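You operate a simulated robot arm through the tools that you are given. There is no shell and no other tool.

You are at the controls of a simulated robot arm. One attempt, no reset.

Task
Shut the yellow door, test-run the motor, then stop it and switch off.

It is judged by the outcome, as a careful person would: the job done as asked, and still so three seconds after it is handed in. It fails if anything else is knocked over, pushed out of place, dropped, spilled or broken.

Robot
A 7-joint arm with a two-finger parallel gripper, fixed in place. Base frame: the origin is on the floor under the middle of its stand, x ahead of it, y to its left, z up. Lengths are in mm, angles in degrees, forces in N, time in s.
With the tool pointing down near the work surface it reaches from about 100 to 580 mm from the base axis. Its first joint turns from -166.0 to 166.0 degrees. Payload 3.43 kg.
The TCP is the grasp point between the finger pads, 30 mm short of the fingertips. In the tool frame z runs along the fingers and y along their closing line. Largest opening 94 mm; finger width 28, thickness 10; the body of the gripper, 50 by 96 mm, starts 55 mm behind the TCP.
Orientation is that of the tool frame in the base frame, as a unit quaternion [x, y, z, w]. With the fingers straight down and closing along the base's y, the tool's x points along the base's -x, its y along +y and its z along -z.

Tools
- The arm moves only by the tool arm_command. Its argument "plan" is a list of rows, each a list of 7 numbers: the shift along the tool's x, y, z in mm, then the turn, a rotation vector about the tool's x, y, z in degrees, then the finger opening in mm, from 0 to 94. In form: [[dx, dy, dz, ax, ay, az, hand], ...]. A call has 1 to 20 rows; each row shifts and turns the commanded pose from where the row before left it, along the tool's axes as they then stand. A row lasts 0.2 s, in which the tool goes at most 50 mm and 8.6 degrees; a call with a longer step from one row to the next is refused whole, and so is a gripper value outside its range. Where a pose cannot be reached the arm comes as near as it can. A force on the tool above 80 N (or 10 N above the force at the start of the call, whichever is more), or a blocked arm, ends the call early, and 0.2 s more pass. Each finger travels about 45 mm/s and halts on what it meets, pressing with about 40 N; the grip force reading is that of the motor and also rises with nothing between the fingers. The clock runs only during rows and for 0.2 s after the last one: add rows that do not move to give the fingers time. It gives the time, the measured TCP pose, the force on the tool (base axes), the opening and the grip force at its end, in the units of the frame above (readings bear some noise), with the torque about the TCP (base axes, N m) and any sound that the robot's microphone picked up.
- Cameras (640 x 400 px; columns grow to the right, rows downward): "scene" is fixed at [403.5, -494.4, 1553.9]; the picture's right is [0.34, 0.94, 0.00], its down [0.82, -0.29, -0.50] and it looks along [-0.47, 0.17, -0.87] (base axes); focal length 214 px, centre (320, 200). "wrist" rides on the gripper at [76, 14, -102] in the tool frame; the picture's right is [-0.18, 0.98, 0.00], its down [-0.75, -0.14, -0.64] and it looks along [-0.63, -0.12, 0.77] (tool axes); focal length 243 px, centre (320, 200).
- camera(camera): a new picture of that camera. It takes no simulated time.
- raise_lower(by): slides the trunk up (or, below 0, down) by that many mm; the arm rides with it, the base frame stays. It gives what a move gives, with no picture.
- measure_at(camera, pixels): for up to 12 pixels [column, row] of the newest picture of that camera ("zoom" is the newest enlarged one), the place [x, y, z] in the base frame of the surface seen there, good to about 2 mm, but the place of the scene camera against the robot may be out by one fixed shift of up to 18 mm in any direction. It takes no simulated time.
- enlarge(camera, box): a new picture of the part [left, top, right, bottom] of that camera's present view, enlarged. It takes no simulated time.
- job_done(): hands the job in; it is judged then, once.

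Leave the gripper open and the arm clear of the work at the hand-in unless told otherwise.

The tools are called after "Call:" as name(argument=value, ...) on one line, values as JSON. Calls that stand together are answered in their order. arm_command: Moves the arm, as the interface text tells. Its arguments: {"type":"object","properties":{"plan":{"type":"array","items":{"type":"array","items":{"type":"number"}}}},"required":["plan"]} The other tools are called the same way: raise_lower (by) moves the trunk up or down; camera (camera) takes a picture; measure_at (camera, pixels) gives the place of the surface under pixels of a picture; enlarge (camera, box) takes an enlarged picture of a part of a camera's view; job_done () hands the job in.

At the start:

```text
t: 0.0
tcp_pos: [232.0, -413.0, 1332.9]
tool_rot: [0.0, 1.0, 0.0, 0.0]
wrist_force: [0.6, 0.3, 0.1]
ft_torque: [0.0, -0.01, 0.01]
opening: 94.0
gripper_force: 0.1
trunk travel left (down, up): [-525.0, 85.0]
```

scene: 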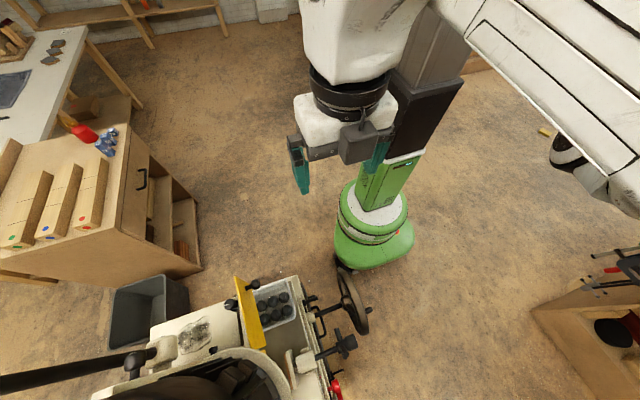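
wrist: 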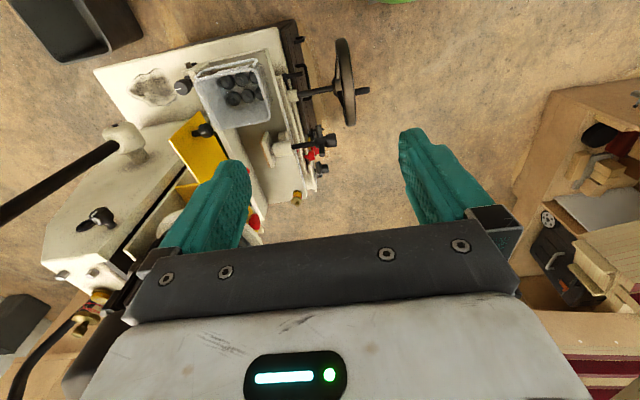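

I see a machine with a yellow door at lower left of the scene picture (around 250,310) and in the wrist picture (around 195,145). I'll take enlarged pictures to learn more before moving.

Call:
enlarge(camera="scene", box=[80, 250, 400, 400])

Call:
enlarge(camera="wrist", box=[20, 20, 380, 245])

```text
2.00 times, centred on (240, 325) of scene
```

zoom: 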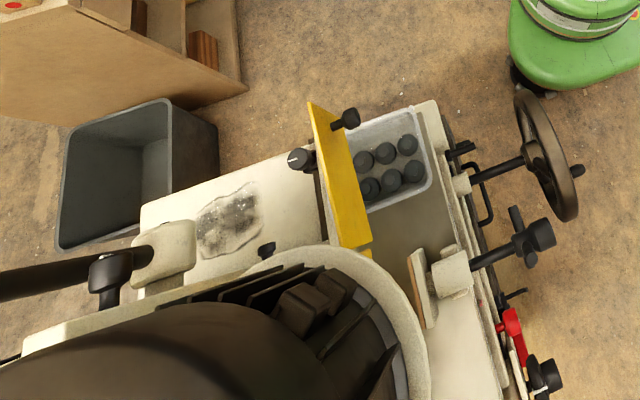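

```text
1.78 times, centred on (200, 132) of wrist
```

zoom: 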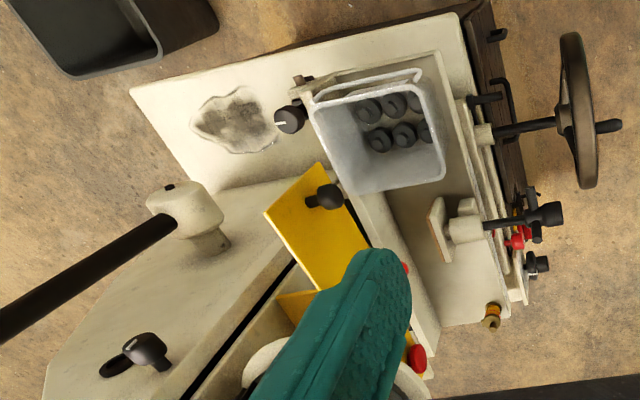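

I'll measure key points on the machine in the scene and wrist views: door, knobs, red things, lever.

Call:
camera(camera="scene")

Call:
camera(camera="wrist")

Call:
measure_at(camera="wrist", pixels=[[200, 131], [183, 125], [215, 155], [172, 143], [182, 87], [255, 222], [315, 153], [295, 197], [320, 170], [345, 85], [123, 135], [102, 215]])

Call:
measure_at(camera="scene", pixels=[[235, 278], [265, 345], [255, 286], [230, 304], [337, 382], [352, 345], [350, 395], [366, 298], [165, 345], [134, 360], [270, 310], [190, 330]])

```text
taken
```

scene: 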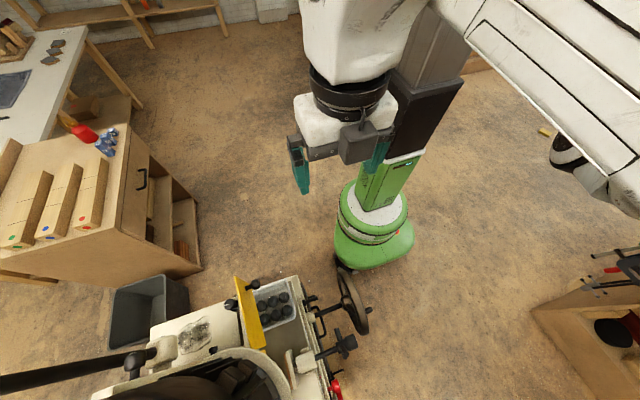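

```text
taken
```

wrist: 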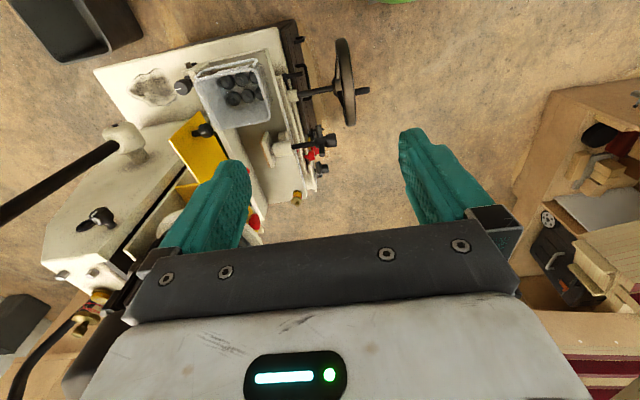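

```text
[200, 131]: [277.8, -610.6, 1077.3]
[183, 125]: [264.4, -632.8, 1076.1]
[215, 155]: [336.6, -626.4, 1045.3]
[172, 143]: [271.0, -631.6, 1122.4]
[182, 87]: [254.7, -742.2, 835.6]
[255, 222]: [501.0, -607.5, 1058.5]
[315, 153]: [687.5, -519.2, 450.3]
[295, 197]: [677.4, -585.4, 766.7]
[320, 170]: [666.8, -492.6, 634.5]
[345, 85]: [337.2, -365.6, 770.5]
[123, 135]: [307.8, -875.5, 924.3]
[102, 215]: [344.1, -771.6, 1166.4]
```

```text
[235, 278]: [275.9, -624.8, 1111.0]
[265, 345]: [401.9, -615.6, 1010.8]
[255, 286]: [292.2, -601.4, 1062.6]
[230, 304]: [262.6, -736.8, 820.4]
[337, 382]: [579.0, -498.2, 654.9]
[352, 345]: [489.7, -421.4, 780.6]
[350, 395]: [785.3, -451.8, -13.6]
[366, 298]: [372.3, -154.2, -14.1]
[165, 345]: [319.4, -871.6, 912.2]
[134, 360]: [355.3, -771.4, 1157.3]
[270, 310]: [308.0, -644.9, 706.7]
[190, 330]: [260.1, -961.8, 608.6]
```

The machine stands about x 250–680, y −960 to −400, with the yellow flap at about (280..400, −620, 1010..1120). I need a view from its +y (right) side, where the handwheel and red switches are. I turn the tool −90° about vertical (10 rows of +8.5° about tool z, staying high), so that the wrist camera looks toward −y.

Call:
arm_command(plan=[[0, 0, 0, 0, 0, 8.5, 94], [0, 0, 0, 0, 0, 8.5, 94], [0, 0, 0, 0, 0, 8.5, 94], [0, 0, 0, 0, 0, 8.5, 94], [0, 0, 0, 0, 0, 8.5, 94], [0, 0, 0, 0, 0, 8.5, 94], [0, 0, 0, 0, 0, 8.5, 94], [0, 0, 0, 0, 0, 8.5, 94], [0, 0, 0, 0, 0, 8.5, 94], [0, 0, 0, 0, 0, 8.5, 94], [0, 0, 0, 0, 0, 5, 94]])

Call:
camera(camera="wrist")

```text
t: 2.4
tcp_pos: [230.8, -413.7, 1333.2]
tool_rot: [0.708, 0.706, 0.0, 0.001]
wrist_force: [0.1, 0.3, 0.0]
ft_torque: [0.01, 0.01, 0.03]
opening: 94.0
gripper_force: 0.0
trunk travel left (down, up): [-525.0, 85.0]
```

```text
taken
```

wrist: 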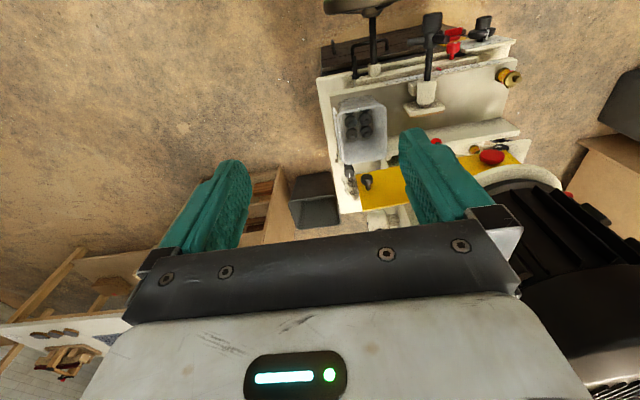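

The tool now closes along x, and the camera looks toward −y; I see the machine upside down, with control knobs at top right (430–510, 20–80) and the yellow door at (440,175). I back off toward +y, shift +x and lower, then tilt the tool so the camera looks at the machine's front face.

Call:
arm_command(plan=[[27, 28, 30, 0, 0, 0, 94], [27, 28, 30, 0, 0, 0, 94], [27, 28, 30, 0, 0, 0, 94], [27, 28, 30, 0, 0, 0, 94], [27, 28, 30, 0, 0, 0, 94], [27, 28, 30, 0, 0, 0, 94], [0, 0, 0, 0, -8.5, 0, 94], [0, 0, 0, 0, -8.5, 0, 94], [0, 0, 0, 0, -8.5, 0, 94]])

Call:
camera(camera="wrist")

Call:
camera(camera="scene")

```text
t: 4.4
tcp_pos: [396.5, -400.7, 1231.5]
tool_rot: [0.692, 0.694, -0.146, 0.134]
wrist_force: [0.1, 0.1, 0.4]
ft_torque: [-0.03, 0.03, -0.02]
opening: 93.9
gripper_force: 0.2
out of reach, approached as far as the arm can: row 4, 5, 6, 7, 8, 9
trunk travel left (down, up): [-525.0, 85.0]
```

```text
taken
```

wrist: 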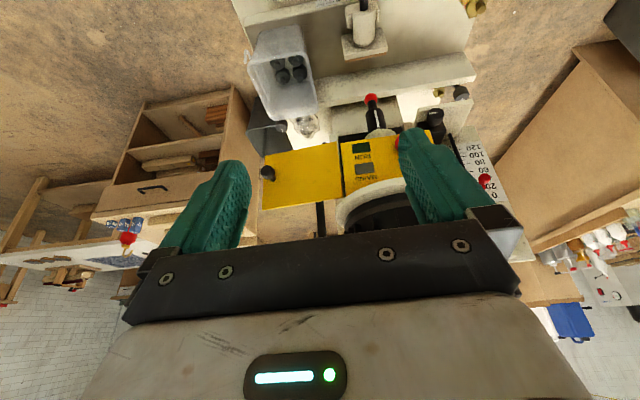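

```text
taken
```

scene: 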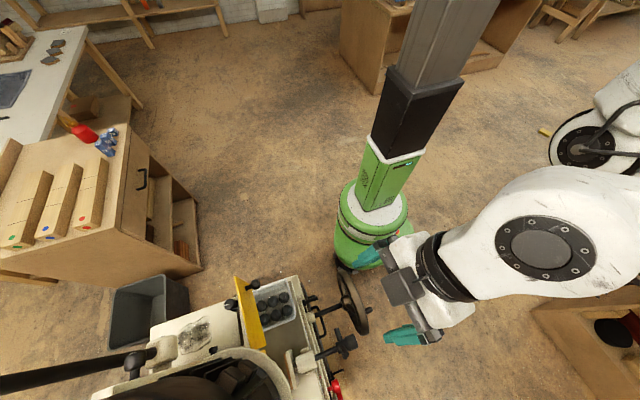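

The arm reached only (396, −401, 1231), so it wants a lower trunk. The arm's elbow hangs out to the right; before lowering the trunk I check heights of things below it, and look at the door panel and the labels (e.g. (362,155), (365,178), (485,180)) in enlarged form.

Call:
measure_at(camera="scene", pixels=[[560, 310], [600, 300], [620, 330], [630, 270], [580, 150], [540, 250], [600, 110], [470, 290], [405, 335], [400, 250], [500, 330], [550, 180]])

Call:
enlarge(camera="wrist", box=[230, 0, 550, 240])

Call:
measure_at(camera="wrist", pixels=[[362, 150], [365, 178], [300, 175], [268, 173], [371, 100], [436, 125], [462, 93], [485, 180], [475, 150], [440, 95], [370, 205], [460, 75]])

```text
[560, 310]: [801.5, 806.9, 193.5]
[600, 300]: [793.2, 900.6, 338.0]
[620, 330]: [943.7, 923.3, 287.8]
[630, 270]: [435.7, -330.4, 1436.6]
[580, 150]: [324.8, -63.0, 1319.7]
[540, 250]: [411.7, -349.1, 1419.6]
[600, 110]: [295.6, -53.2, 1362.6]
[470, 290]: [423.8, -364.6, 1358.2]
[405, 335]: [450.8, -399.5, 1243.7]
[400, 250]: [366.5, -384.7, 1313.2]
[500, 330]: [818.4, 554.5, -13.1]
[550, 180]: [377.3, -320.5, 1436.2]
```

```text
1.67 times, centred on (390, 120) of wrist
```

zoom: 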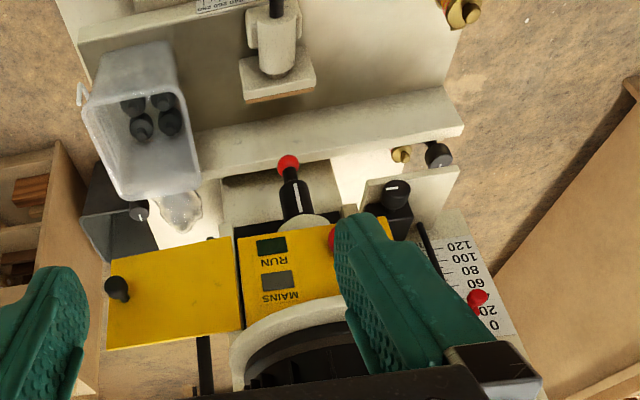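

```text
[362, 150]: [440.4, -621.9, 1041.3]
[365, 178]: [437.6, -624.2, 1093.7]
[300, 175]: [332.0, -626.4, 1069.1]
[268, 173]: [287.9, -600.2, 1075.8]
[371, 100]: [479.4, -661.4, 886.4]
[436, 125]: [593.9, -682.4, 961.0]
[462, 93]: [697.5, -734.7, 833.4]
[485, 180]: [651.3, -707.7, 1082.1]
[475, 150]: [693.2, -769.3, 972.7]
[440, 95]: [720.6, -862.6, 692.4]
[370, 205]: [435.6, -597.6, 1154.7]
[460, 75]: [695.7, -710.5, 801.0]
```

The wrist enlargement shows a yellow control box (RUN and MAINS windows) with the yellow door to its left swung open (hinge near x≈393, knob at about (288,−600,1076)), a black selector knob at (594,−682,961), a red-tipped lever at (479,−661,886), and a red thing hidden behind my finger. I lower the trunk 150 mm – below the gripper there is only free space down to about z 850 – so that the arm can be moved better.

Call:
raise_lower(by=-150)

Call:
camera(camera="wrist")

Call:
camera(camera="scene")

```text
t: 6.2
tcp_pos: [394.6, -402.2, 1079.7]
tool_rot: [0.692, 0.695, -0.143, 0.132]
wrist_force: [0.3, -0.6, -0.2]
ft_torque: [0.0, 0.01, 0.0]
opening: 94.0
gripper_force: 0.1
trunk travel left (down, up): [-375.0, 235.0]
```

```text
taken
```

wrist: 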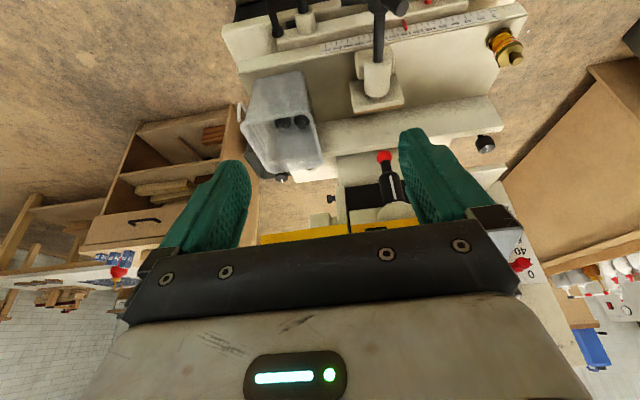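

```text
taken
```

scene: 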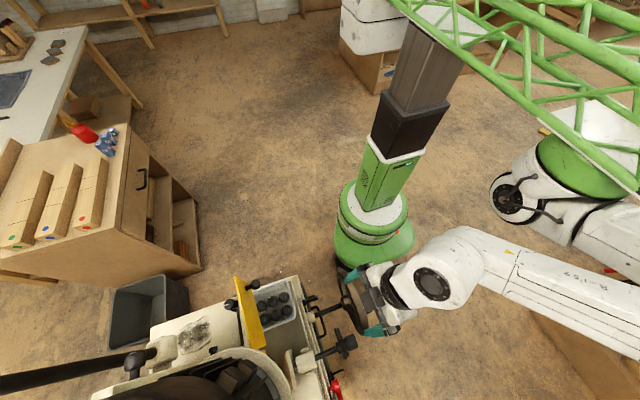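

The camera now looks at the lower part. I raise the hand about 120 mm, back off 60 mm in +y, go +60 in x, and tilt another 17°, so that the whole control panel shows between the fingers.

Call:
arm_command(plan=[[3, 20, -44, 0, 0, 0, 94], [3, 20, -44, 0, 0, 0, 94], [3, 20, -44, 0, 0, 0, 94], [0, 0, 0, 0, -8.5, 0, 94], [0, 0, 0, 0, -8.5, 0, 94]])

Call:
camera(camera="wrist")

```text
t: 7.3
tcp_pos: [457.7, -345.7, 1203.3]
tool_rot: [0.679, 0.683, -0.197, 0.184]
wrist_force: [-0.7, 0.5, -0.1]
ft_torque: [-0.03, -0.02, 0.0]
opening: 94.2
gripper_force: 0.0
out of reach, approached as far as the arm can: row 4, 5
trunk travel left (down, up): [-375.0, 235.0]
```

```text
taken
```

wrist: 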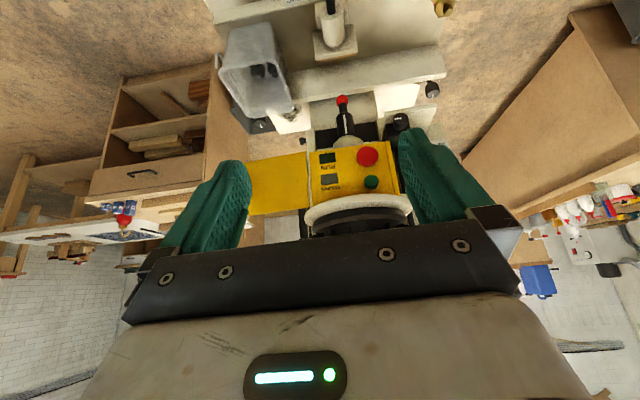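

Now the whole control panel shows between the fingers. I enlarge it.

Call:
enlarge(camera="wrist", box=[240, 80, 450, 230])

Call:
measure_at(camera="wrist", pixels=[[367, 156], [371, 182], [328, 157], [330, 179], [402, 120], [342, 100], [260, 182], [300, 182], [310, 170], [396, 170], [345, 195], [345, 150]])

```text
2.67 times, centred on (345, 155) of wrist
```

zoom: 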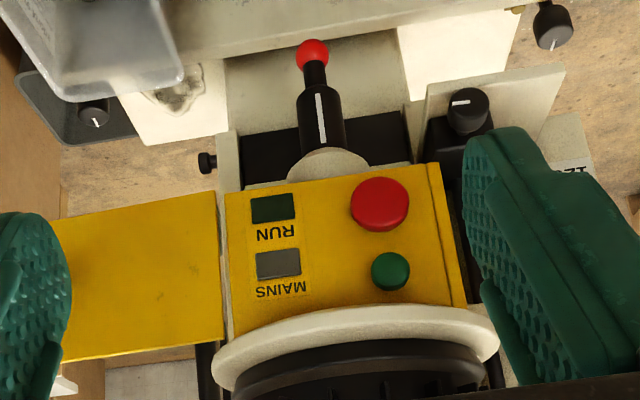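

```text
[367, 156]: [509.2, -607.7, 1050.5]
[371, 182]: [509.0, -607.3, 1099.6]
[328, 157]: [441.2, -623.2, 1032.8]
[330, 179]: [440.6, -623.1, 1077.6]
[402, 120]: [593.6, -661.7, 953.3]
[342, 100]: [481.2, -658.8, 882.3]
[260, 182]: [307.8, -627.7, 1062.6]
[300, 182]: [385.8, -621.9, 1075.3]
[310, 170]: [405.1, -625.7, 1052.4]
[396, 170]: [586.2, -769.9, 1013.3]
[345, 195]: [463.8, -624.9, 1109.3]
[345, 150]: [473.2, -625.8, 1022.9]
```

The panel (upside down in this view): MAINS lamp grey at about (441,−623,1078), RUN lamp dark at (441,−623,1033), red mushroom button at (509,−608,1050), green button at (509,−607,1100). The mains switch must be elsewhere; candidates are the black knobs with white marks. I enlarge these.

Call:
enlarge(camera="wrist", box=[370, 70, 470, 150])

Call:
enlarge(camera="wrist", box=[220, 0, 480, 160])

Call:
enlarge(camera="scene", box=[60, 260, 220, 400])

Call:
enlarge(camera="scene", box=[220, 260, 380, 400])

```text
5.00 times, centred on (420, 110) of wrist
```

zoom: 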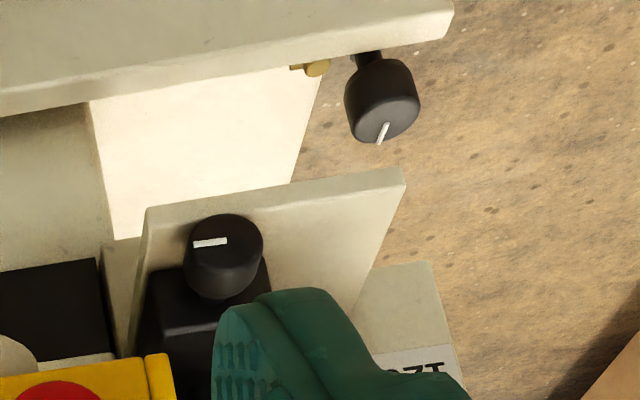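

```text
2.46 times, centred on (350, 80) of wrist
```

zoom: 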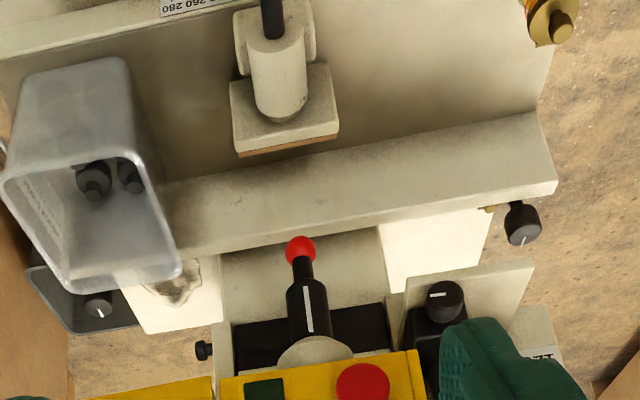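

```text
2.86 times, centred on (140, 330) of scene
```

zoom: 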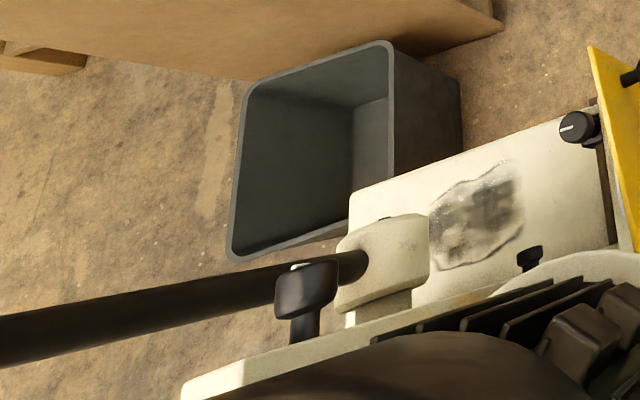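

```text
2.86 times, centred on (300, 330) of scene
```

zoom: 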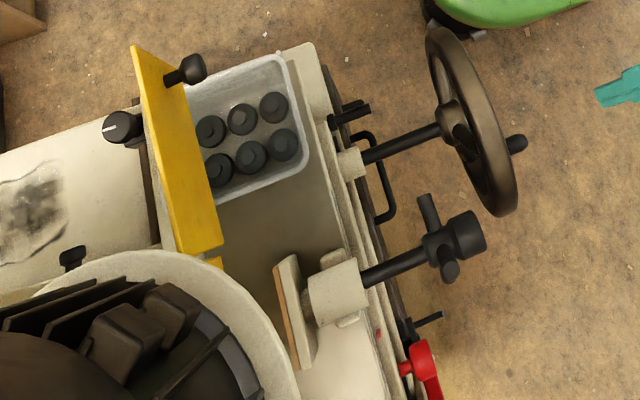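

I see: left side knob at (255,−742,836), right side knob at (697,−735,833), and the knob on a black box at (594,−662,953), each with a white mark, and red/black things low on the front near (670,−500,600). I need closer looks for labels. I lower the trunk 150 mm (gripper goes to z≈1050 at y −346, clear of the knob at (489,−421,780)) and look at the lower front.

Call:
raise_lower(by=-150)

Call:
camera(camera="wrist")

Call:
enlarge(camera="wrist", box=[340, 0, 580, 150])

Call:
enlarge(camera="wrist", box=[180, 0, 420, 150])

```text
t: 9.1
tcp_pos: [458.6, -344.8, 1054.8]
tool_rot: [0.678, 0.683, -0.198, 0.186]
wrist_force: [-0.2, -0.1, 0.2]
ft_torque: [-0.01, 0.02, 0.0]
opening: 94.0
gripper_force: 0.0
trunk travel left (down, up): [-225.0, 385.0]
```

```text
taken
```

wrist: 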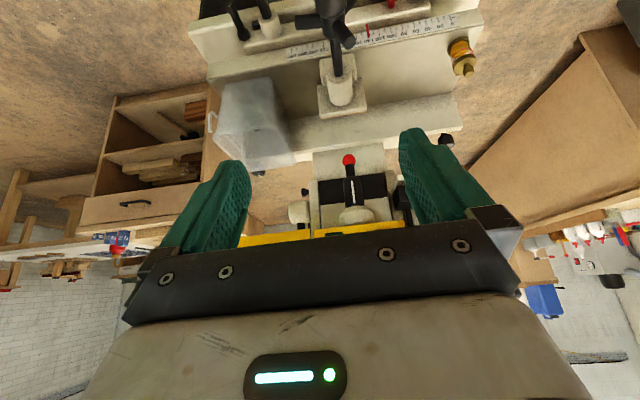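

```text
2.67 times, centred on (460, 75) of wrist
```

zoom: 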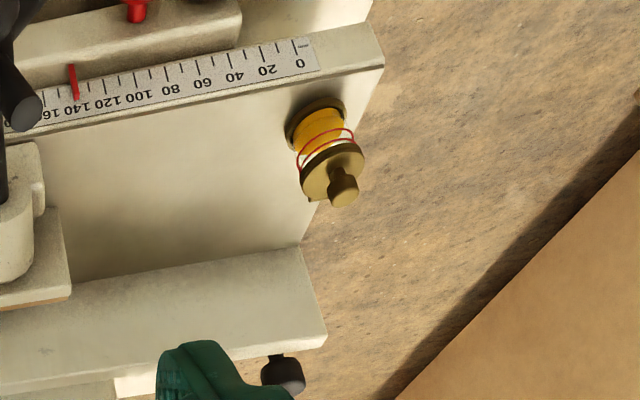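

```text
2.67 times, centred on (300, 75) of wrist
```

zoom: 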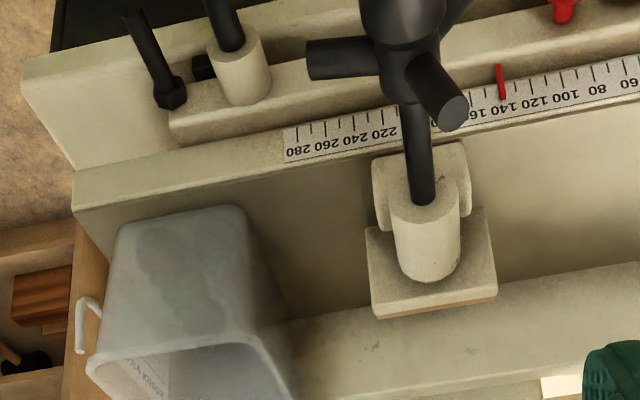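

This shows only scales, clamps and a spindle with a marked collet. The knob on the black box at (594,−662,953) is hidden behind my right finger; I raise the trunk by 110 and shift +100 mm in x (tool y) to look at it between the fingers.

Call:
raise_lower(by=110)

Call:
arm_command(plan=[[0, 35, 0, 0, 0, 0, 94], [0, 35, 0, 0, 0, 0, 94], [0, 35, 0, 0, 0, 0, 94]])

Call:
enlarge(camera="wrist", box=[240, 60, 440, 240])

Call:
camera(camera="wrist")

```text
t: 10.5
tcp_pos: [458.7, -343.8, 1163.1]
tool_rot: [0.68, 0.682, -0.197, 0.184]
wrist_force: [-0.8, -0.6, -0.5]
ft_torque: [0.0, 0.03, 0.01]
opening: 93.9
gripper_force: 0.1
trunk travel left (down, up): [-335.0, 275.0]
```

```text
t: 11.3
tcp_pos: [562.6, -341.9, 1164.9]
tool_rot: [0.682, 0.681, -0.19, 0.188]
wrist_force: [-0.3, 0.8, 0.5]
ft_torque: [0.01, -0.03, -0.01]
opening: 94.0
gripper_force: 0.0
trunk travel left (down, up): [-335.0, 275.0]
```

```text
2.22 times, centred on (340, 150) of wrist
```

zoom: 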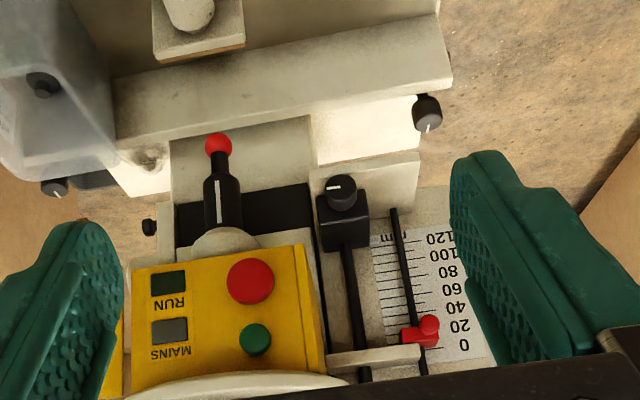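

```text
taken
```

wrist: 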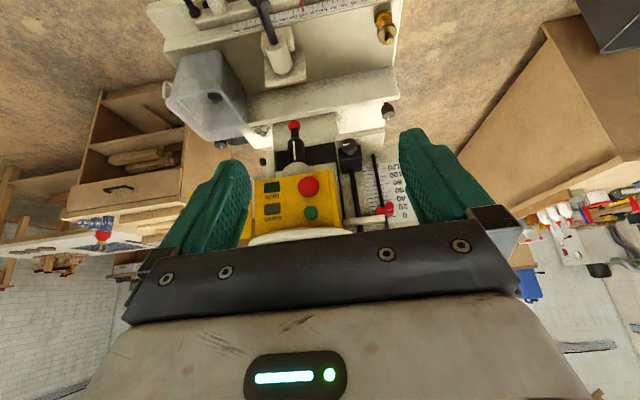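

The knob at (594,−662,953) is a clamp on a depth-scale rod (scale 0–120, red pointer), so it isn't the mains switch. I need to look at the left side of the machine (knob at (255,−742,836)) and the door's hinge. I un-tilt the tool while moving −180 in x, then rotate back −90° about vertical so the camera looks toward +x.

Call:
arm_command(plan=[[0, -45, 0, 0, 7.8, 0, 94], [0, -45, 0, 0, 7.8, 0, 94], [0, -45, 0, 0, 7.8, 0, 94], [0, -45, 0, 0, 7.8, 0, 94], [0, -45, 0, 0, 0, 0, 94], [0, -45, 0, 0, 0, 0, 94], [0, 0, 0, 0, 0, -8.5, 94], [0, 0, 0, 0, 0, -8.5, 94], [0, 0, 0, 0, 0, -8.5, 94], [0, 0, 0, 0, 0, -8.5, 94], [0, 0, 0, 0, 0, -8.5, 94], [0, 0, 0, 0, 0, -8.5, 94], [0, 0, 0, 0, 0, -8.5, 94], [0, 0, 0, 0, 0, -8.5, 94], [0, 0, 0, 0, 0, -8.5, 94], [0, 0, 0, 0, 0, -8.5, 94], [0, 0, 0, 0, 0, -5, 94]])

Call:
camera(camera="wrist")

```text
t: 14.9
tcp_pos: [292.8, -345.5, 1160.9]
tool_rot: [-0.001, 1.0, 0.005, -0.008]
wrist_force: [0.3, -0.6, 0.3]
ft_torque: [0.01, 0.02, -0.02]
opening: 93.9
gripper_force: 0.0
trunk travel left (down, up): [-335.0, 275.0]
```

```text
taken
```

wrist: 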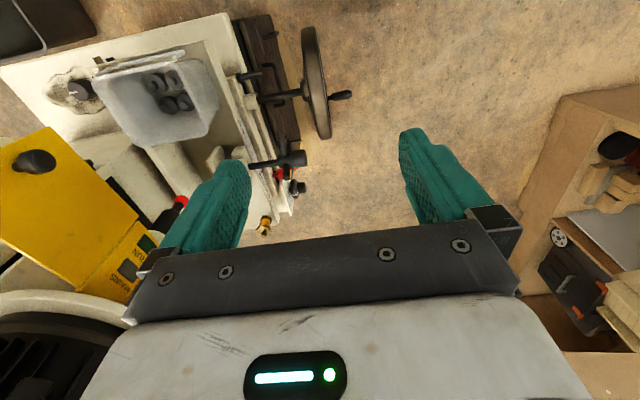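

Now I move to about (100, −480, 1160) — left and ahead of the door, above the cabinet-free area — and tilt the tool so the camera looks toward +x at the door and the machine's left side.

Call:
arm_command(plan=[[40, -25, 0, 0, 0, 0, 94], [40, -25, 0, 0, 0, 0, 94], [40, -25, 0, 0, 0, 0, 94], [40, -25, 0, 0, 0, 0, 94], [30, -30, 0, 0, 0, 0, 94], [0, 0, 0, 0, -8.5, 0, 94], [0, 0, 0, 0, -8.5, 0, 94]])

Call:
camera(camera="wrist")

Call:
camera(camera="scene")

```text
t: 16.5
tcp_pos: [104.6, -474.5, 1165.3]
tool_rot: [0.0, 0.989, 0.001, 0.148]
wrist_force: [0.2, 0.0, 0.1]
ft_torque: [0.04, 0.01, -0.02]
opening: 94.1
gripper_force: 0.0
trunk travel left (down, up): [-335.0, 275.0]
```

```text
taken
```

wrist: 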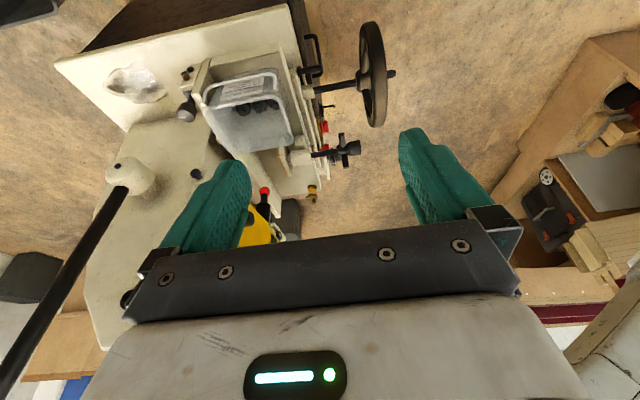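

```text
taken
```

scene: 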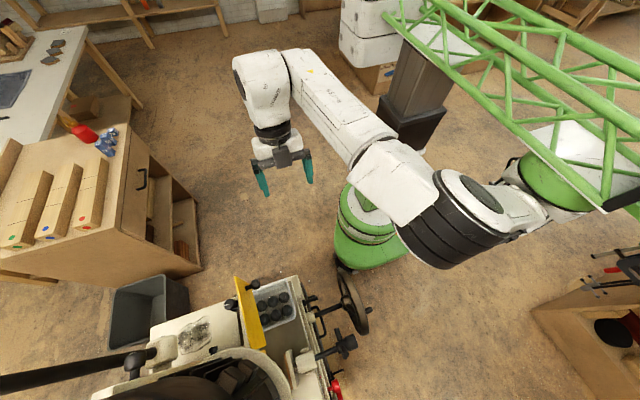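

The left side shows, but my left finger hides the door. I enlarge what is visible, then I turn the tool about 25° toward −y to centre the door.

Call:
enlarge(camera="wrist", box=[60, 30, 300, 230])

Call:
arm_command(plan=[[0, 0, 0, 0, 0, 8.5, 94], [0, 0, 0, 0, 0, 8.5, 94], [0, 0, 0, 0, 0, 8.5, 94], [0, 0, 0, 0, 0, 8.5, 94]])

Call:
camera(camera="wrist")

```text
2.00 times, centred on (180, 130) of wrist
```

zoom: 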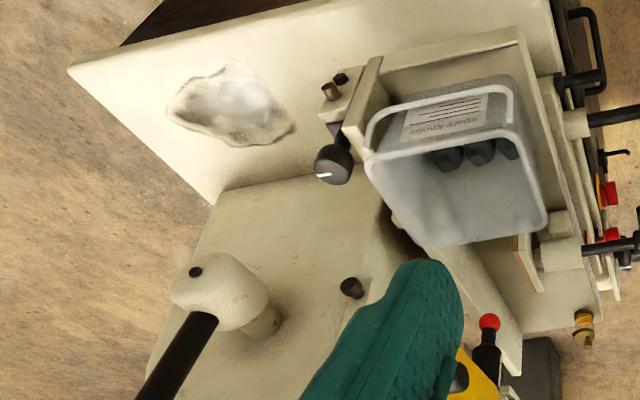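

```text
t: 17.5
tcp_pos: [102.8, -474.4, 1163.4]
tool_rot: [0.291, 0.945, 0.045, 0.141]
wrist_force: [0.3, 0.3, -0.3]
ft_torque: [0.0, 0.0, -0.01]
opening: 94.5
gripper_force: 0.1
trunk travel left (down, up): [-335.0, 275.0]
```

```text
taken
```

wrist: 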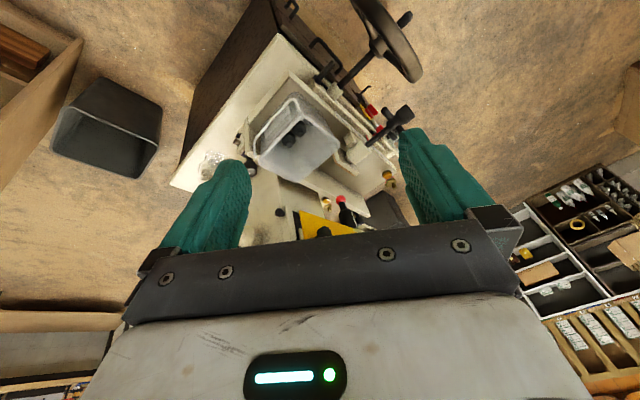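

The tub is labelled "spare knobs"; the left knob belongs to a table clamp bracket. There is another knob with a white mark on the machine's top near (344,−771,1166) by a slot. I raise the trunk 250 mm to look at the top and the door from above left.

Call:
raise_lower(by=250)

Call:
camera(camera="wrist")

Call:
enlarge(camera="wrist", box=[200, 20, 420, 240])

```text
t: 20.1
tcp_pos: [103.9, -474.2, 1415.1]
tool_rot: [0.289, 0.946, 0.044, 0.141]
wrist_force: [0.5, -0.6, 0.3]
ft_torque: [-0.03, -0.01, 0.04]
opening: 94.2
gripper_force: 0.1
trunk travel left (down, up): [-585.0, 25.0]
```

```text
taken
```

wrist: 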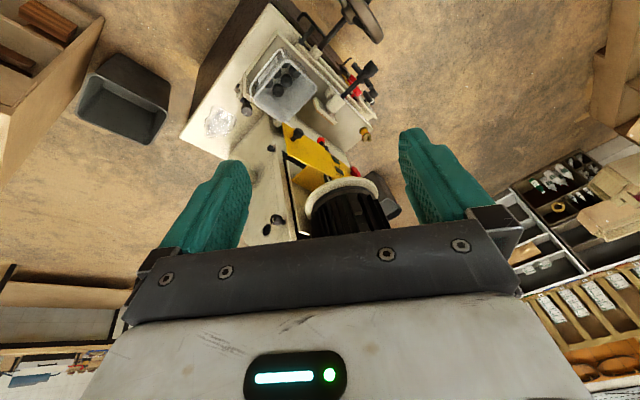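

```text
1.82 times, centred on (310, 130) of wrist
```

zoom: 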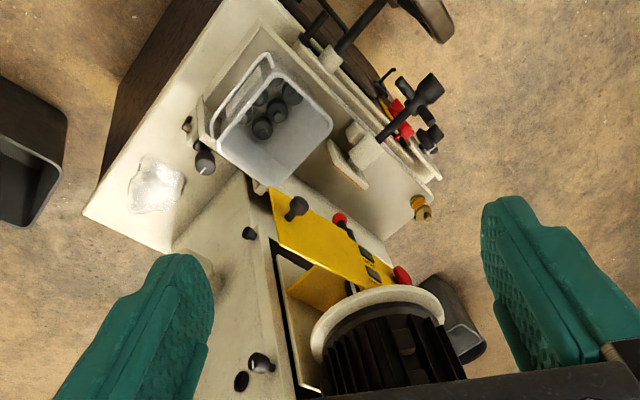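

I enlarge and measure the area around door, left panel, the two knobs on that panel (zoom (247,233) and (262,362)) and the yellow box's side (320,290).

Call:
measure_at(camera="zoom", pixels=[[248, 232], [258, 362], [241, 381], [225, 255], [318, 290], [282, 300], [290, 330], [278, 200], [320, 235], [283, 245], [350, 278], [305, 350]])

Call:
enlarge(camera="wrist", box=[250, 110, 390, 240])

```text
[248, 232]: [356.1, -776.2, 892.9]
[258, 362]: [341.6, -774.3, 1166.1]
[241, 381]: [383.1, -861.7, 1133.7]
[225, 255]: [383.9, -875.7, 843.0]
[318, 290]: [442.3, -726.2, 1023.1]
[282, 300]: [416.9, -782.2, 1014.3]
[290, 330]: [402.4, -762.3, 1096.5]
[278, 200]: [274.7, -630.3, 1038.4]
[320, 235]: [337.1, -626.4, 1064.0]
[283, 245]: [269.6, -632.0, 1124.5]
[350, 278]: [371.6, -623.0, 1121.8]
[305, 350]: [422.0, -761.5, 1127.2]
```

```text
3.08 times, centred on (320, 175) of wrist
```

zoom: 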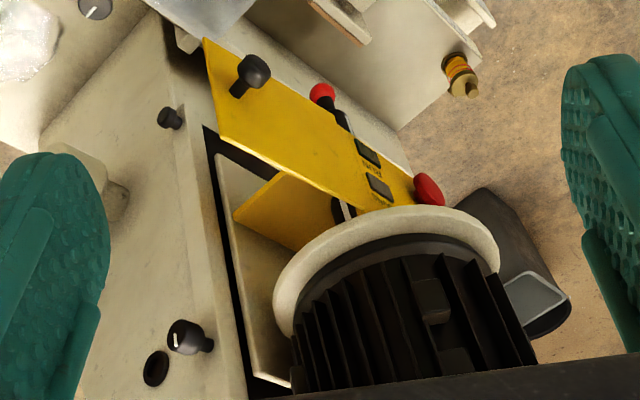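

The door hinge is at the box's front-left vertical edge (x≈393, y≈−625); the opening to cover faces −x, y −625 to −750. The knob with white mark at (342,−774,1166) sticks out of the left side panel. I want a closer look: move the TCP to about (150,−600,1350) and tilt the camera up 17°.

Call:
arm_command(plan=[[-22.8, -22.6, 18.9, 0, 0, 0, 94], [-22.8, -22.6, 18.9, 0, 0, 0, 94], [-22.8, -22.6, 18.9, 0, 0, 0, 94], [-22.8, -22.6, 18.9, 0, 0, 0, 94], [0, 0, 0, 0, -8.5, 0, 94], [0, 0, 0, 0, -8.5, 0, 94]])

Call:
camera(camera="wrist")

Call:
camera(camera="scene")

```text
t: 21.5
tcp_pos: [148.8, -600.3, 1348.3]
tool_rot: [0.292, 0.915, 0.001, 0.279]
wrist_force: [-0.3, 0.9, 0.6]
ft_torque: [0.01, 0.01, 0.0]
opening: 94.0
gripper_force: 0.0
trunk travel left (down, up): [-585.0, 25.0]
```

```text
taken
```

wrist: 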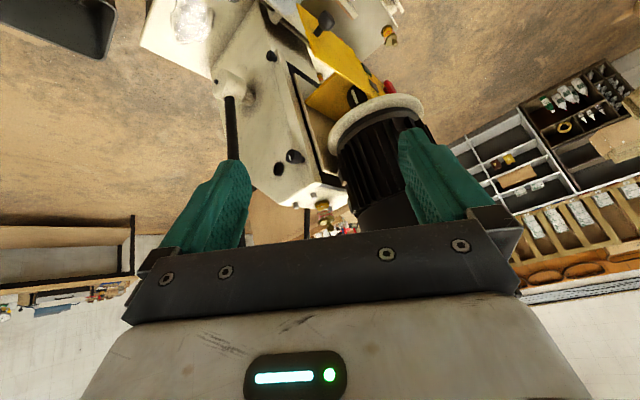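

```text
taken
```

scene: 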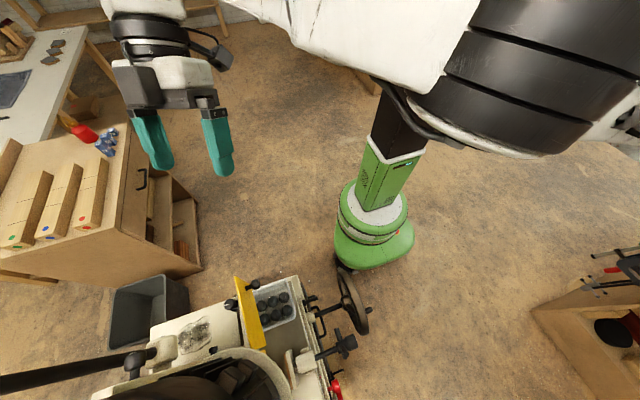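

The reach is good. I see the left panel, knobs and the hole well now, and something brass and red at the machine's back (325,215). I enlarge.

Call:
enlarge(camera="wrist", box=[220, 90, 420, 240])

Call:
enlarge(camera="wrist", box=[200, 0, 420, 130])

Call:
enlarge(camera="wrist", box=[250, 130, 370, 240])

```text
2.67 times, centred on (320, 165) of wrist
```

zoom: 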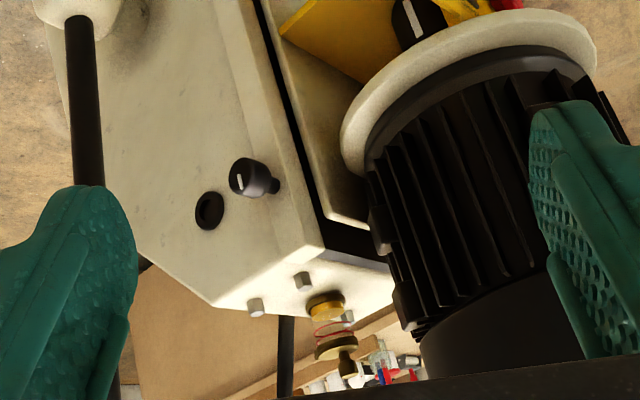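

```text
2.91 times, centred on (310, 65) of wrist
```

zoom: 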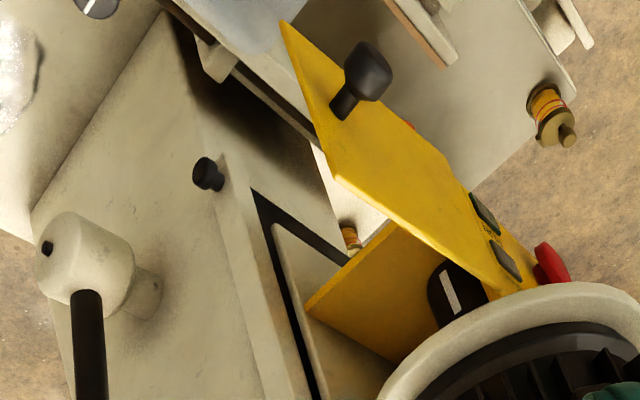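

```text
3.64 times, centred on (310, 185) of wrist
```

zoom: 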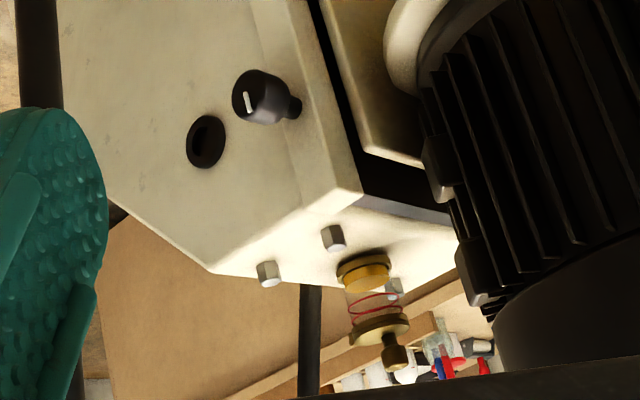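

Through the gap behind the open door I see a black thing with a white stripe (second enlargement (448,290), i.e. wrist pixel (354,100)). I measure it and other points around it, and enlarge that gap.

Call:
measure_at(camera="wrist", pixels=[[354, 100], [350, 98], [356, 105], [338, 100], [310, 105], [321, 85], [372, 80], [345, 110], [365, 62], [325, 25], [297, 8], [320, 55]])

Call:
enlarge(camera="wrist", box=[300, 60, 400, 130])

```text
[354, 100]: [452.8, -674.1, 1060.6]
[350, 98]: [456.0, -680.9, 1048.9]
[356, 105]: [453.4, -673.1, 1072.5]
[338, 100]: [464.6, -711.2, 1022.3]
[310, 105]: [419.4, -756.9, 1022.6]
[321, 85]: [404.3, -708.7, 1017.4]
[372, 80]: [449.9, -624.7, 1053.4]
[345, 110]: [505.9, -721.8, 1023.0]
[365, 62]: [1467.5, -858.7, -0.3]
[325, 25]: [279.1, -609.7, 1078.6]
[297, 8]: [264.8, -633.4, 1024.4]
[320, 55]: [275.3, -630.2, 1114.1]
```

```text
5.71 times, centred on (350, 95) of wrist
```

zoom: 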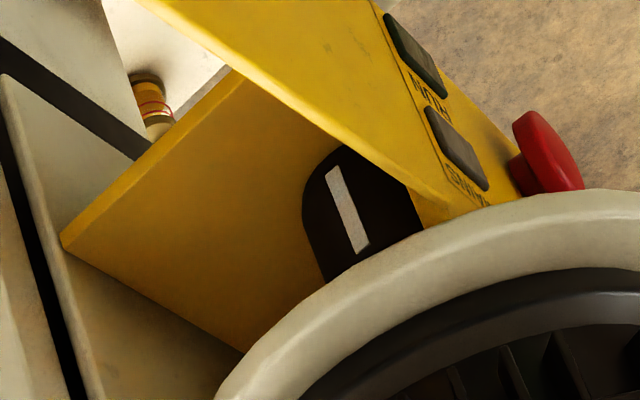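

Inside the guard there is a black coupling with a white rotation stripe at (453,−674,1060) – so the guard protects the motor coupling. The mains switch is still to be found. I go back to look at the low front/right: first re-orient the tool (undo tilts, turn to face −y) while staying here, high.

Call:
arm_command(plan=[[0, 0, 0, 0, 8.5, 0, 94], [0, 0, 0, 0, 8.5, 0, 94], [0, 0, 0, 0, 0, -8.5, 94], [0, 0, 0, 0, 0, -8.5, 94], [0, 0, 0, 0, 0, -8.5, 94], [0, 0, 0, 0, 0, -8.5, 94], [0, 0, 0, 0, 8.5, 0, 94], [0, 0, 0, 0, 8.5, 0, 94], [0, 40, 0, 0, 0, 8.5, 94], [0, 40, 0, 0, 0, 8.5, 94], [0, 40, 0, 0, 0, 8.5, 94], [0, 40, 0, 0, 0, 8.5, 94], [0, 0, 0, 0, 0, 8.5, 94], [0, 0, 0, 0, 0, 8.5, 94], [0, 0, 0, 0, 0, 8.5, 94], [0, 0, 0, 0, 0, 8.5, 94], [0, 0, 0, 0, 0, 8.5, 94], [0, 0, 0, 0, 0, 8.5, 94], [0, 0, 0, 0, 0, 5, 94]])

```text
t: 25.5
tcp_pos: [185.1, -446.6, 1348.9]
tool_rot: [0.709, 0.706, 0.0, -0.002]
wrist_force: [0.0, 0.3, -0.2]
ft_torque: [0.0, -0.03, -0.02]
opening: 93.8
gripper_force: 0.0
trunk travel left (down, up): [-585.0, 25.0]
```

Now I move to about (520,−307) at this height, then lower the trunk by 320.

Call:
arm_command(plan=[[17.5, 42, 0, 0, 0, 0, 94], [17.5, 42, 0, 0, 0, 0, 94], [17.5, 42, 0, 0, 0, 0, 94], [17.5, 42, 0, 0, 0, 0, 94], [17.5, 42, 0, 0, 0, 0, 94], [17.5, 42, 0, 0, 0, 0, 94], [17.5, 42, 0, 0, 0, 0, 94], [17.5, 42, 0, 0, 0, 0, 94]])

Call:
raise_lower(by=-320)

Call:
camera(camera="wrist")

Call:
camera(camera="scene")

```text
t: 27.3
tcp_pos: [521.6, -308.5, 1349.4]
tool_rot: [0.708, 0.706, 0.0, -0.002]
wrist_force: [0.4, -0.5, 0.2]
ft_torque: [0.0, 0.02, 0.0]
opening: 94.2
gripper_force: 0.1
trunk travel left (down, up): [-585.0, 25.0]
```

```text
t: 30.5
tcp_pos: [521.7, -308.4, 1030.1]
tool_rot: [0.707, 0.707, 0.0, -0.002]
wrist_force: [1.0, 0.1, -0.6]
ft_torque: [-0.02, 0.02, -0.03]
opening: 93.9
gripper_force: 0.1
trunk travel left (down, up): [-265.0, 345.0]
```

```text
taken
```

wrist: 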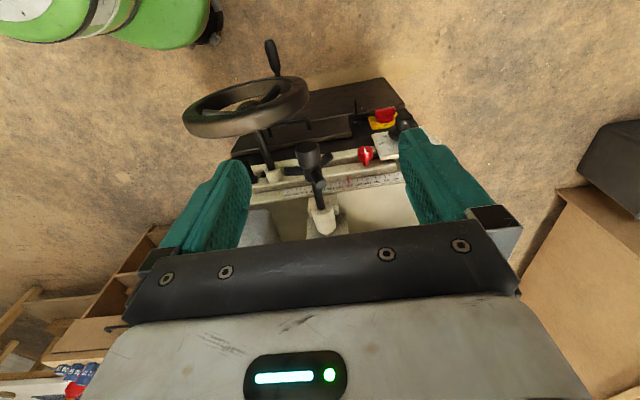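

```text
taken
```

scene: 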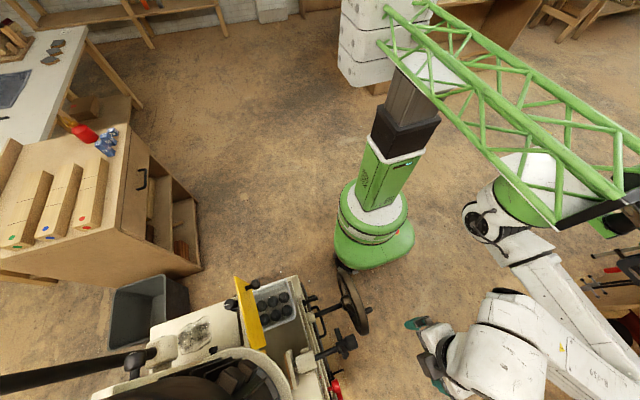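

Now a red switch on a yellow plate appears at (383,115) with a black knob next to it (403,130). I enlarge there.

Call:
enlarge(camera="wrist", box=[320, 70, 480, 200])

Call:
measure_at(camera="wrist", pixels=[[383, 114], [375, 124], [403, 128], [388, 145], [367, 155], [308, 155], [350, 95], [393, 152], [250, 120], [320, 215]])

```text
3.08 times, centred on (400, 135) of wrist
```

zoom: 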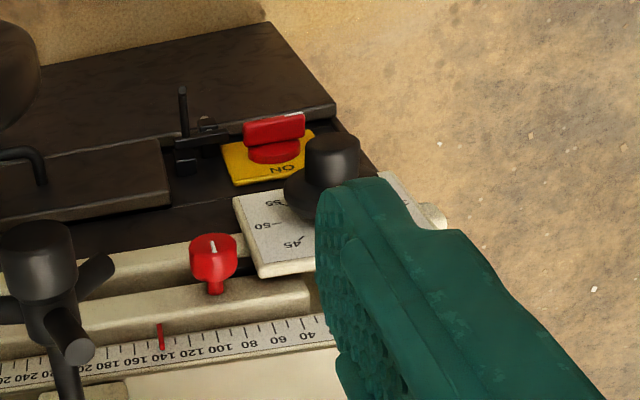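

```text
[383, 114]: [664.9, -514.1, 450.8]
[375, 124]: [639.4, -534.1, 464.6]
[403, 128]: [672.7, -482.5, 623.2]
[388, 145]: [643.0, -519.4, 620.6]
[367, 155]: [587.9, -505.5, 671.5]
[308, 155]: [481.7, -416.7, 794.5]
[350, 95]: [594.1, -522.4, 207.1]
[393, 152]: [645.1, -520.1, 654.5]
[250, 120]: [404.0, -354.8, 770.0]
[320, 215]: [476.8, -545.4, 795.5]
```

There is the mains isolator: a red handle on a yellow plate marked "ON" at about (665,−514,451), on the front low right. To judge reach I measure where the arm's base and links are in the scene picture.

Call:
measure_at(camera="scene", pixels=[[545, 190], [560, 165], [490, 220], [475, 225], [520, 250], [590, 310], [520, 320], [490, 350], [630, 360], [600, 190], [520, 160], [415, 70]])

Call:
enlarge(camera="scene", box=[380, 100, 640, 400])

```text
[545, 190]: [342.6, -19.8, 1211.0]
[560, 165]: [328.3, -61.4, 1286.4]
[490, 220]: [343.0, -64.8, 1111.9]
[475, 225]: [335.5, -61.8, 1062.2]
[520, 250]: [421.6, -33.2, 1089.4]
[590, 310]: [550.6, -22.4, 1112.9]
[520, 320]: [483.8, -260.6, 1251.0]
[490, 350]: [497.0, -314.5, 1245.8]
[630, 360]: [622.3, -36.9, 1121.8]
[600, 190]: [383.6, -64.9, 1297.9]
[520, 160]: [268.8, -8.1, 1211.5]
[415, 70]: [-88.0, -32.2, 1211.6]
```

```text
1.33 times, centred on (510, 250) of scene
```

zoom: 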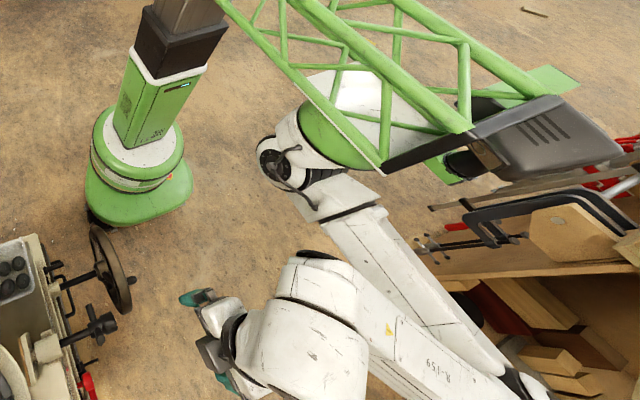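

The arm hangs from the boom with its base axis near (370,−10), so the isolator at (665,−514,451) is within reach. I go +90 mm in x first, then lower the trunk 265 mm, clear of the star handle at (482,−417,795).

Call:
arm_command(plan=[[0, 45, 0, 0, 0, 0, 94], [0, 45, 0, 0, 0, 0, 94]])

Call:
raise_lower(by=-200)

Call:
camera(camera="wrist")

Call:
enlarge(camera="wrist", box=[250, 60, 450, 220])

```text
t: 31.1
tcp_pos: [611.4, -309.2, 1027.5]
tool_rot: [0.707, 0.707, 0.001, -0.002]
wrist_force: [-0.7, 0.1, 0.2]
ft_torque: [0.0, -0.02, 0.01]
opening: 94.0
gripper_force: 0.1
trunk travel left (down, up): [-265.0, 345.0]
```

```text
t: 33.2
tcp_pos: [611.7, -308.9, 828.4]
tool_rot: [0.707, 0.707, 0.001, -0.002]
wrist_force: [-0.1, 0.0, 1.3]
ft_torque: [-0.01, -0.01, -0.03]
opening: 94.0
gripper_force: 0.0
trunk travel left (down, up): [-65.0, 545.0]
```

```text
taken
```

wrist: 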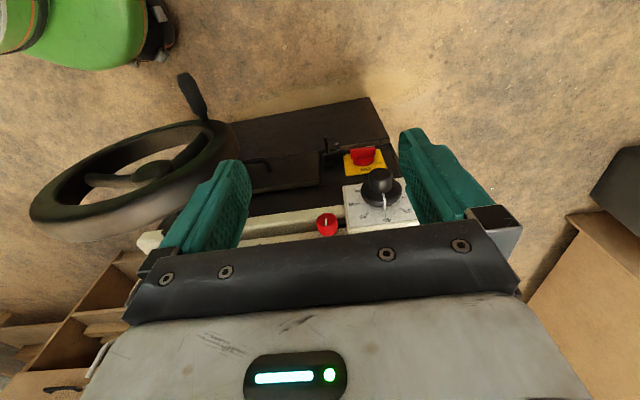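

```text
2.50 times, centred on (350, 140) of wrist
```

zoom: 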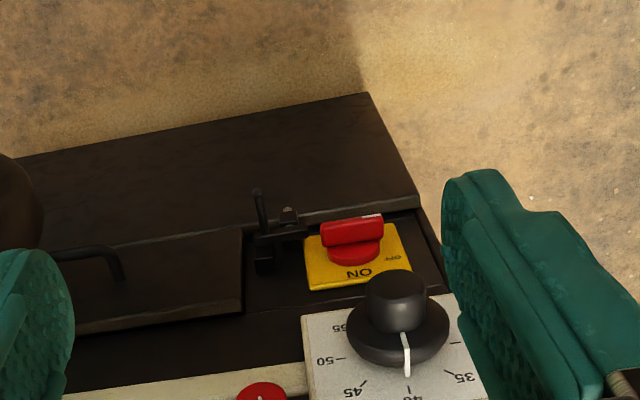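

Clear now: the yellow plate reads "ON" at its world-top and "OFF" at its +x side; the red handle lies horizontally with its white mark toward +x (OFF). I measure handle and plate details.

Call:
measure_at(camera="zoom", pixels=[[325, 236], [380, 224], [352, 232], [352, 255], [310, 285], [408, 270], [308, 242], [396, 230], [372, 217], [325, 228], [280, 235], [390, 290]])

Call:
enlarge(camera="wrist", box=[320, 130, 410, 200])

```text
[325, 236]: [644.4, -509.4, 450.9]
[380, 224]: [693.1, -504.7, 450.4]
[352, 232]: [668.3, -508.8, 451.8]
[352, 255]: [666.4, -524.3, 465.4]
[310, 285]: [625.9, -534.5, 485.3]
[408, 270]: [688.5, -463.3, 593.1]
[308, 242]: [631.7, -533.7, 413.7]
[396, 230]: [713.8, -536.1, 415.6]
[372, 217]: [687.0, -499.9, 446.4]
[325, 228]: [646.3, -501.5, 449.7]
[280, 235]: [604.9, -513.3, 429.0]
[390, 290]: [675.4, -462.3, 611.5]
```

```text
5.71 times, centred on (365, 165) of wrist
```

zoom: 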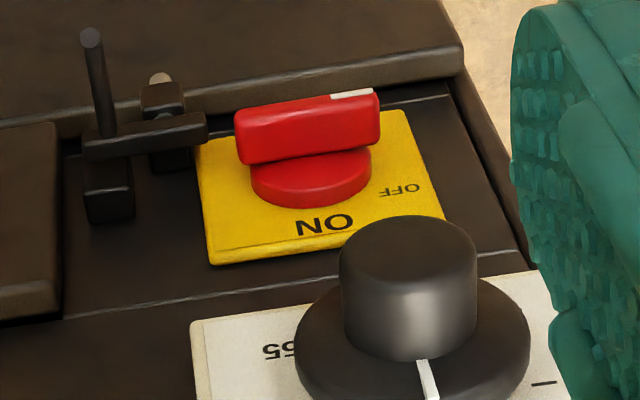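

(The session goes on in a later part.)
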